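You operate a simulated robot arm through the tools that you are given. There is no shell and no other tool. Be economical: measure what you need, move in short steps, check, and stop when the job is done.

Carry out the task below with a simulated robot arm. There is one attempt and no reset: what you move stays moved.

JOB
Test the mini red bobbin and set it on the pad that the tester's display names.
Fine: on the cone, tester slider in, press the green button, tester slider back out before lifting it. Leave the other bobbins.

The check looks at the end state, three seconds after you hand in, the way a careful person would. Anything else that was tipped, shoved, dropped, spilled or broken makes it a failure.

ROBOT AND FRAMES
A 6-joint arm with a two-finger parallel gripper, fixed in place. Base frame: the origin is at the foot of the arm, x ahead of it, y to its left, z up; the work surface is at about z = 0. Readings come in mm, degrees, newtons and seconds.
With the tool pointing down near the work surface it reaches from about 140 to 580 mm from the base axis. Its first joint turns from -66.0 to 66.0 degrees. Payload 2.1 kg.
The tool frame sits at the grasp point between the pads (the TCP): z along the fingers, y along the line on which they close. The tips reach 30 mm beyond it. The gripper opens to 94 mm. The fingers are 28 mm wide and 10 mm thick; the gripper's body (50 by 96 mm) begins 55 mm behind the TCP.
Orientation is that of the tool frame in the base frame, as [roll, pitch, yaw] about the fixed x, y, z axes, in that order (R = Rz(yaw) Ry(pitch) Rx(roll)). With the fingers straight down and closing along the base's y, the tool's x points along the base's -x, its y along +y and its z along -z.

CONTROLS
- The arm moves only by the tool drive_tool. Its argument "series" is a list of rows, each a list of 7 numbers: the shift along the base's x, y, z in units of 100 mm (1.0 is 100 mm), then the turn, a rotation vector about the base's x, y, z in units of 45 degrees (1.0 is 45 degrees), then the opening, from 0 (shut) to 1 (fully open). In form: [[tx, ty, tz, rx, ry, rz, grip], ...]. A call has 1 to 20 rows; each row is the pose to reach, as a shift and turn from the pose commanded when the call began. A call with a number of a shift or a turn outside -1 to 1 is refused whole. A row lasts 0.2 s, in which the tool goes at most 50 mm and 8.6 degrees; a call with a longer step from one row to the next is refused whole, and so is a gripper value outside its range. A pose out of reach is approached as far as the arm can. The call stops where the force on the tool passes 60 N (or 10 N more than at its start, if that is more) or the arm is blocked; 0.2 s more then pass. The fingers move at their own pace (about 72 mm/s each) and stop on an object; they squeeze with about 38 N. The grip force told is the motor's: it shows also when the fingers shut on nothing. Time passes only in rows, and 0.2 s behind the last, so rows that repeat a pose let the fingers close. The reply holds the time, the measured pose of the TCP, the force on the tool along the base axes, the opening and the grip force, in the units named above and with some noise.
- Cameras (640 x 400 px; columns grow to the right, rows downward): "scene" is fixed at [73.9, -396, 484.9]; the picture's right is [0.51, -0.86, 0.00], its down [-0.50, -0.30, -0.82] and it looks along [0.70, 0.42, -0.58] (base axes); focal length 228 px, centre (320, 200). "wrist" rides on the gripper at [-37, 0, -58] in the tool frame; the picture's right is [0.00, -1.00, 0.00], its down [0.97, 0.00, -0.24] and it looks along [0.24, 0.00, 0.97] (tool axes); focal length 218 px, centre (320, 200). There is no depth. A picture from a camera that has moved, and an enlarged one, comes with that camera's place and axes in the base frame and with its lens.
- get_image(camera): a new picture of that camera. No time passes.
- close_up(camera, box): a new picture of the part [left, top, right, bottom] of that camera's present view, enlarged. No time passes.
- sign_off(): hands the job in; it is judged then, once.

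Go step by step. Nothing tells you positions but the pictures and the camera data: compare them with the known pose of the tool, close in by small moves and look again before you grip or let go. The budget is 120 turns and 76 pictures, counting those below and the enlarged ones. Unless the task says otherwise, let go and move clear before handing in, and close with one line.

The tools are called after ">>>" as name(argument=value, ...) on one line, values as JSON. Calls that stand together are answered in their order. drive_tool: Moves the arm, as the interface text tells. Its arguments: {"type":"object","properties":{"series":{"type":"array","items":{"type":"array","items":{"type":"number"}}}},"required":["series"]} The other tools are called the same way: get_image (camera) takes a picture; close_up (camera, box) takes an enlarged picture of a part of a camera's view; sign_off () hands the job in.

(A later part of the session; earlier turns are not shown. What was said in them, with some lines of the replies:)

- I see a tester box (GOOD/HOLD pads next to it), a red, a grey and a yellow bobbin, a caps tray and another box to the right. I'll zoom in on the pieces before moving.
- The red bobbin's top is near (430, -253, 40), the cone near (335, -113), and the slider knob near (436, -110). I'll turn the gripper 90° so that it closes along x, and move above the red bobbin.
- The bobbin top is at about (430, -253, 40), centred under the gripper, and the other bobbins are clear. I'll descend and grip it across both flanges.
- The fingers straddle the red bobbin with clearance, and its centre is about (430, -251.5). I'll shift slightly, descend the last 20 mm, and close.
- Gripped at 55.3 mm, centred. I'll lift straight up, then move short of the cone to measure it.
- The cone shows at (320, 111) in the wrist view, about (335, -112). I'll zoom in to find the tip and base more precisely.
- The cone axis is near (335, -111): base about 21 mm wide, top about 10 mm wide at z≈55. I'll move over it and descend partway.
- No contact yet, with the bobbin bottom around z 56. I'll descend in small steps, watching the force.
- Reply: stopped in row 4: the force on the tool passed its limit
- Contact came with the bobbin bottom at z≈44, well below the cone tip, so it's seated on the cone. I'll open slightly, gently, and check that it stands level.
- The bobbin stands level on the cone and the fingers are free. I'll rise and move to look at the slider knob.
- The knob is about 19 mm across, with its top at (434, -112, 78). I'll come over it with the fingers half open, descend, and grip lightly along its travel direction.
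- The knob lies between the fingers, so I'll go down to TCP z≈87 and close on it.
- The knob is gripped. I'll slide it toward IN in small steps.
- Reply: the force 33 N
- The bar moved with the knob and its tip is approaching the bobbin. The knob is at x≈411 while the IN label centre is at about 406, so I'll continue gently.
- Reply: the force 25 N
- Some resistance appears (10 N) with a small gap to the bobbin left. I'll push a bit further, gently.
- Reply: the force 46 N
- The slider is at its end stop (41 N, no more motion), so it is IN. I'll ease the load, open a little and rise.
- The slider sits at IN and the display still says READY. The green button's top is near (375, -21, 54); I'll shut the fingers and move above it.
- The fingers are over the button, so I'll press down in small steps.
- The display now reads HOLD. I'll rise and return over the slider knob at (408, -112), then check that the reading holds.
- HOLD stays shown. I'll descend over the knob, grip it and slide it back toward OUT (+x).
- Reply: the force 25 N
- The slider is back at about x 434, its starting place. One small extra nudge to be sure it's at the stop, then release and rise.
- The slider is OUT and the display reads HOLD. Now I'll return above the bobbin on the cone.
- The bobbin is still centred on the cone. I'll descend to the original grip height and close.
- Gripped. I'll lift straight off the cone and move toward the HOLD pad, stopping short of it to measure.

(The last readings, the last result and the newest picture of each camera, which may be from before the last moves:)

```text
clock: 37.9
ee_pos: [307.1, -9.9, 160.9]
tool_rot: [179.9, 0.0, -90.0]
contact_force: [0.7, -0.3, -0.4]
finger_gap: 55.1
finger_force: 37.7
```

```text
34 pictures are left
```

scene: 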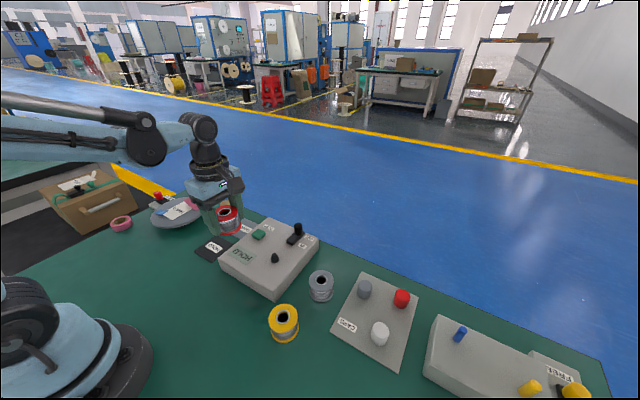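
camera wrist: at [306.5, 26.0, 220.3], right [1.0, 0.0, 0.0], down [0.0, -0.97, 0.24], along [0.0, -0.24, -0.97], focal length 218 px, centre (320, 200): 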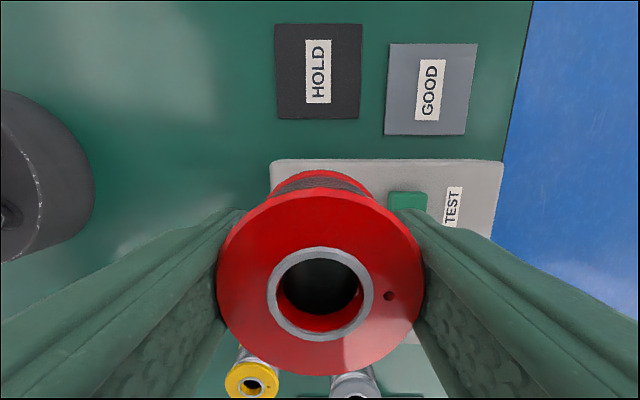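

The HOLD pad spans roughly x 268–343, y 52–128, with its centre near (306, 90). I'll move over it and lower most of the way.

>>> drive_tool(series=[[0, 0.3, 0, 0, 0, 0, 0.4], [-0.01, 0.7, 0, 0, 0, 0, 0.4], [-0.01, 1.0, 0, 0, 0, 0, 0.4], [-0.01, 1.0, -0.3, 0, 0, 0, 0.4], [-0.01, 1.0, -0.6, 0, 0, 0, 0.4], [-0.01, 1.0, -0.85, 0, 0, 0, 0.4], [-0.01, 1.0, -1.0, 0, 0, 0, 0.4], [-0.01, 1.0, -1.0, 0, 0, 0, 0.4]])

>>> get_image(camera="wrist")

>>> close_up(camera="scene", box=[170, 190, 290, 290])

```text
clock: 39.7
ee_pos: [304.6, 89.7, 60.6]
tool_rot: [179.9, 0.0, -90.0]
contact_force: [-0.3, -1.0, -1.4]
finger_gap: 55.7
finger_force: 37.9
```

```text
33 pictures are left
camera wrist: at [305.0, 124.8, 120.3], right [1.0, 0.0, 0.0], down [0.0, -0.97, 0.24], along [0.0, -0.24, -0.97], focal length 218 px, centre (320, 200)
```

wrist: 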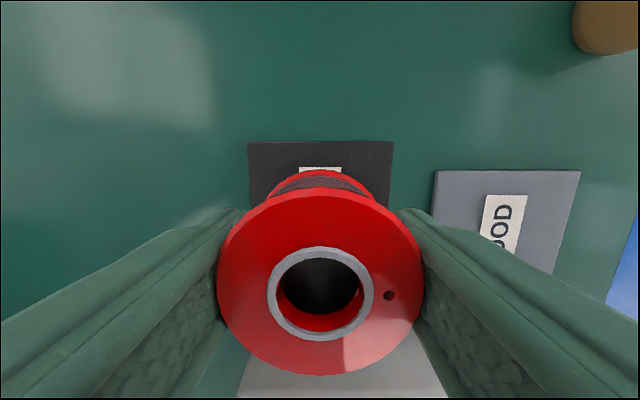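

```text
4.00 times, centred on (230, 240) of scene
camera zoom: at [73.9, -396.0, 484.9], right [0.51, -0.86, 0.0], down [-0.5, -0.3, -0.82], along [0.7, 0.42, -0.58], focal length 914 px, centre (680, 40)
```

zoom: 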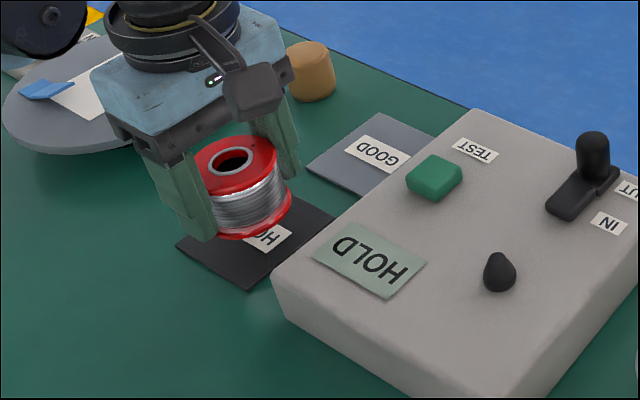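

Centred over HOLD. I'll lower slowly to contact.

>>> drive_tool(series=[[0, 0, -0.08, 0, 0, 0, 0.4], [0, 0, -0.14, 0, 0, 0, 0.4], [0, 0, -0.17, 0, 0, 0, 0.4], [0, 0, -0.19, 0, 0, 0, 0.4], [0, 0, -0.2, 0, 0, 0, 0.4], [0, 0, -0.2, 0, 0, 0, 0.4]])

>>> close_up(camera="scene", box=[170, 190, 290, 290])

```text
clock: 41.1
ee_pos: [304.8, 89.1, 40.9]
tool_rot: [179.9, 0.0, -90.0]
contact_force: [0.7, 0.8, -0.7]
finger_gap: 55.6
finger_force: 38.0
```

```text
4.00 times, centred on (230, 240) of scene
camera zoom: at [73.9, -396.0, 484.9], right [0.51, -0.86, 0.0], down [-0.5, -0.3, -0.82], along [0.7, 0.42, -0.58], focal length 914 px, centre (680, 40)
```

zoom: 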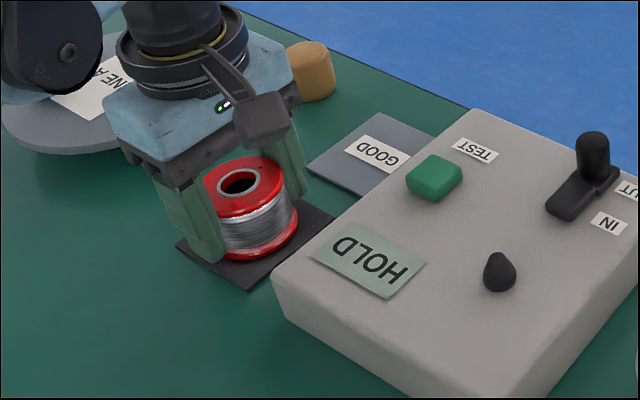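

No contact yet, so I'll go down a few mm more, in 0.7 mm steps.

>>> drive_tool(series=[[0, 0, -0.007, 0, 0, 0, 0.4], [0, 0, -0.014, 0, 0, 0, 0.4], [0, 0, -0.02, 0, 0, 0, 0.4], [0, 0, -0.02, 0, 0, 0, 0.4]])

```text
clock: 41.9
ee_pos: [305.5, 89.5, 39.8]
tool_rot: [179.9, -0.1, -90.0]
contact_force: [-1.3, 0.5, 16.6]
finger_gap: 55.9
finger_force: 38.2
stopped in row 4: the force on the tool passed its limit (the readings are from after the stop); the commanded pose is now the measured one
```

The bobbin touches the pad. I'll open, rise clear and look.

>>> drive_tool(series=[[0, 0, 0, 0, 0, 0, 0.65], [0, 0, 0, 0, 0, 0, 0.8], [0, 0, 0, 0, 0, 0, 0.8], [0, 0, 0, 0, 0, 0, 0.8], [0, 0, 0.15, 0, 0, 0, 0.8], [0, 0, 0.5, 0, 0, 0, 0.8], [0, 0, 1.0, 0, 0, 0, 0.8], [0, 0, 1.0, 0, 0, 0, 0.8]])

>>> get_image(camera="wrist")

>>> get_image(camera="scene")

>>> close_up(camera="scene", box=[170, 190, 290, 290])

```text
clock: 43.7
ee_pos: [305.6, 90.9, 139.1]
tool_rot: [179.9, -0.1, -90.0]
contact_force: [-0.1, -0.3, -1.0]
finger_gap: 75.4
finger_force: 0.1
```

```text
30 pictures are left
camera wrist: at [305.2, 126.0, 198.1], right [1.0, 0.0, 0.0], down [0.0, -0.97, 0.24], along [0.0, -0.24, -0.97], focal length 218 px, centre (320, 200)
```

wrist: 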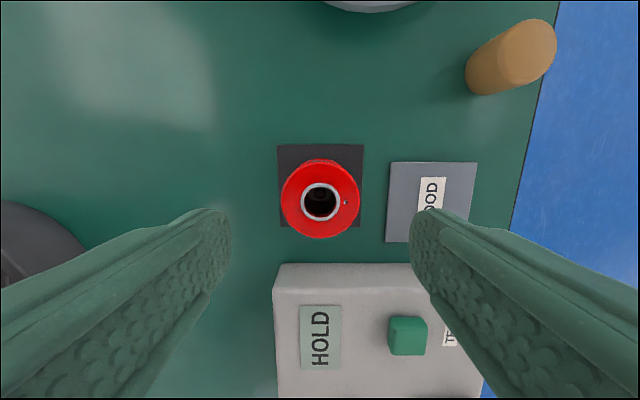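

```text
29 pictures are left
```

scene: 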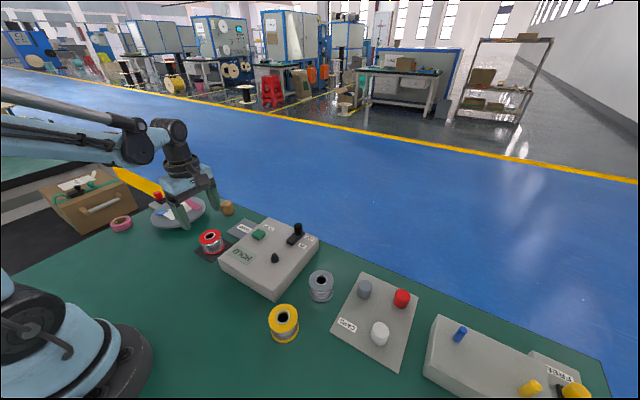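

```text
4.00 times, centred on (230, 240) of scene
camera zoom: at [73.9, -396.0, 484.9], right [0.51, -0.86, 0.0], down [-0.5, -0.3, -0.82], along [0.7, 0.42, -0.58], focal length 914 px, centre (680, 40)
```

zoom: 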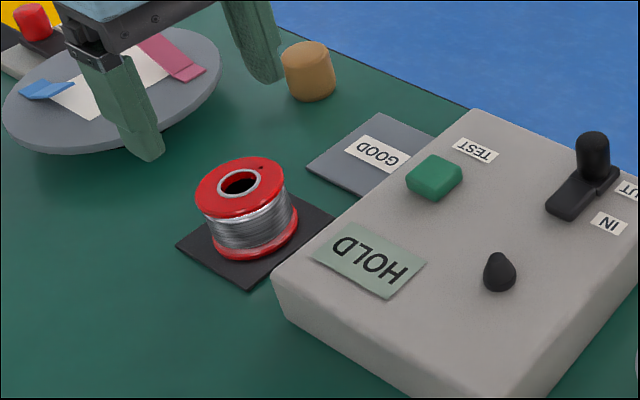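

The red bobbin stands upright in the middle of the HOLD pad, the slider is out, and nothing else has moved. The gripper is clear, so I'm handing in.

>>> sign_off()

```text
The job is handed in.
```

The tester's display read HOLD for the red bobbin, so I set it upright on the HOLD pad, with the tester slider back out before lifting it and the other bobbins untouched.
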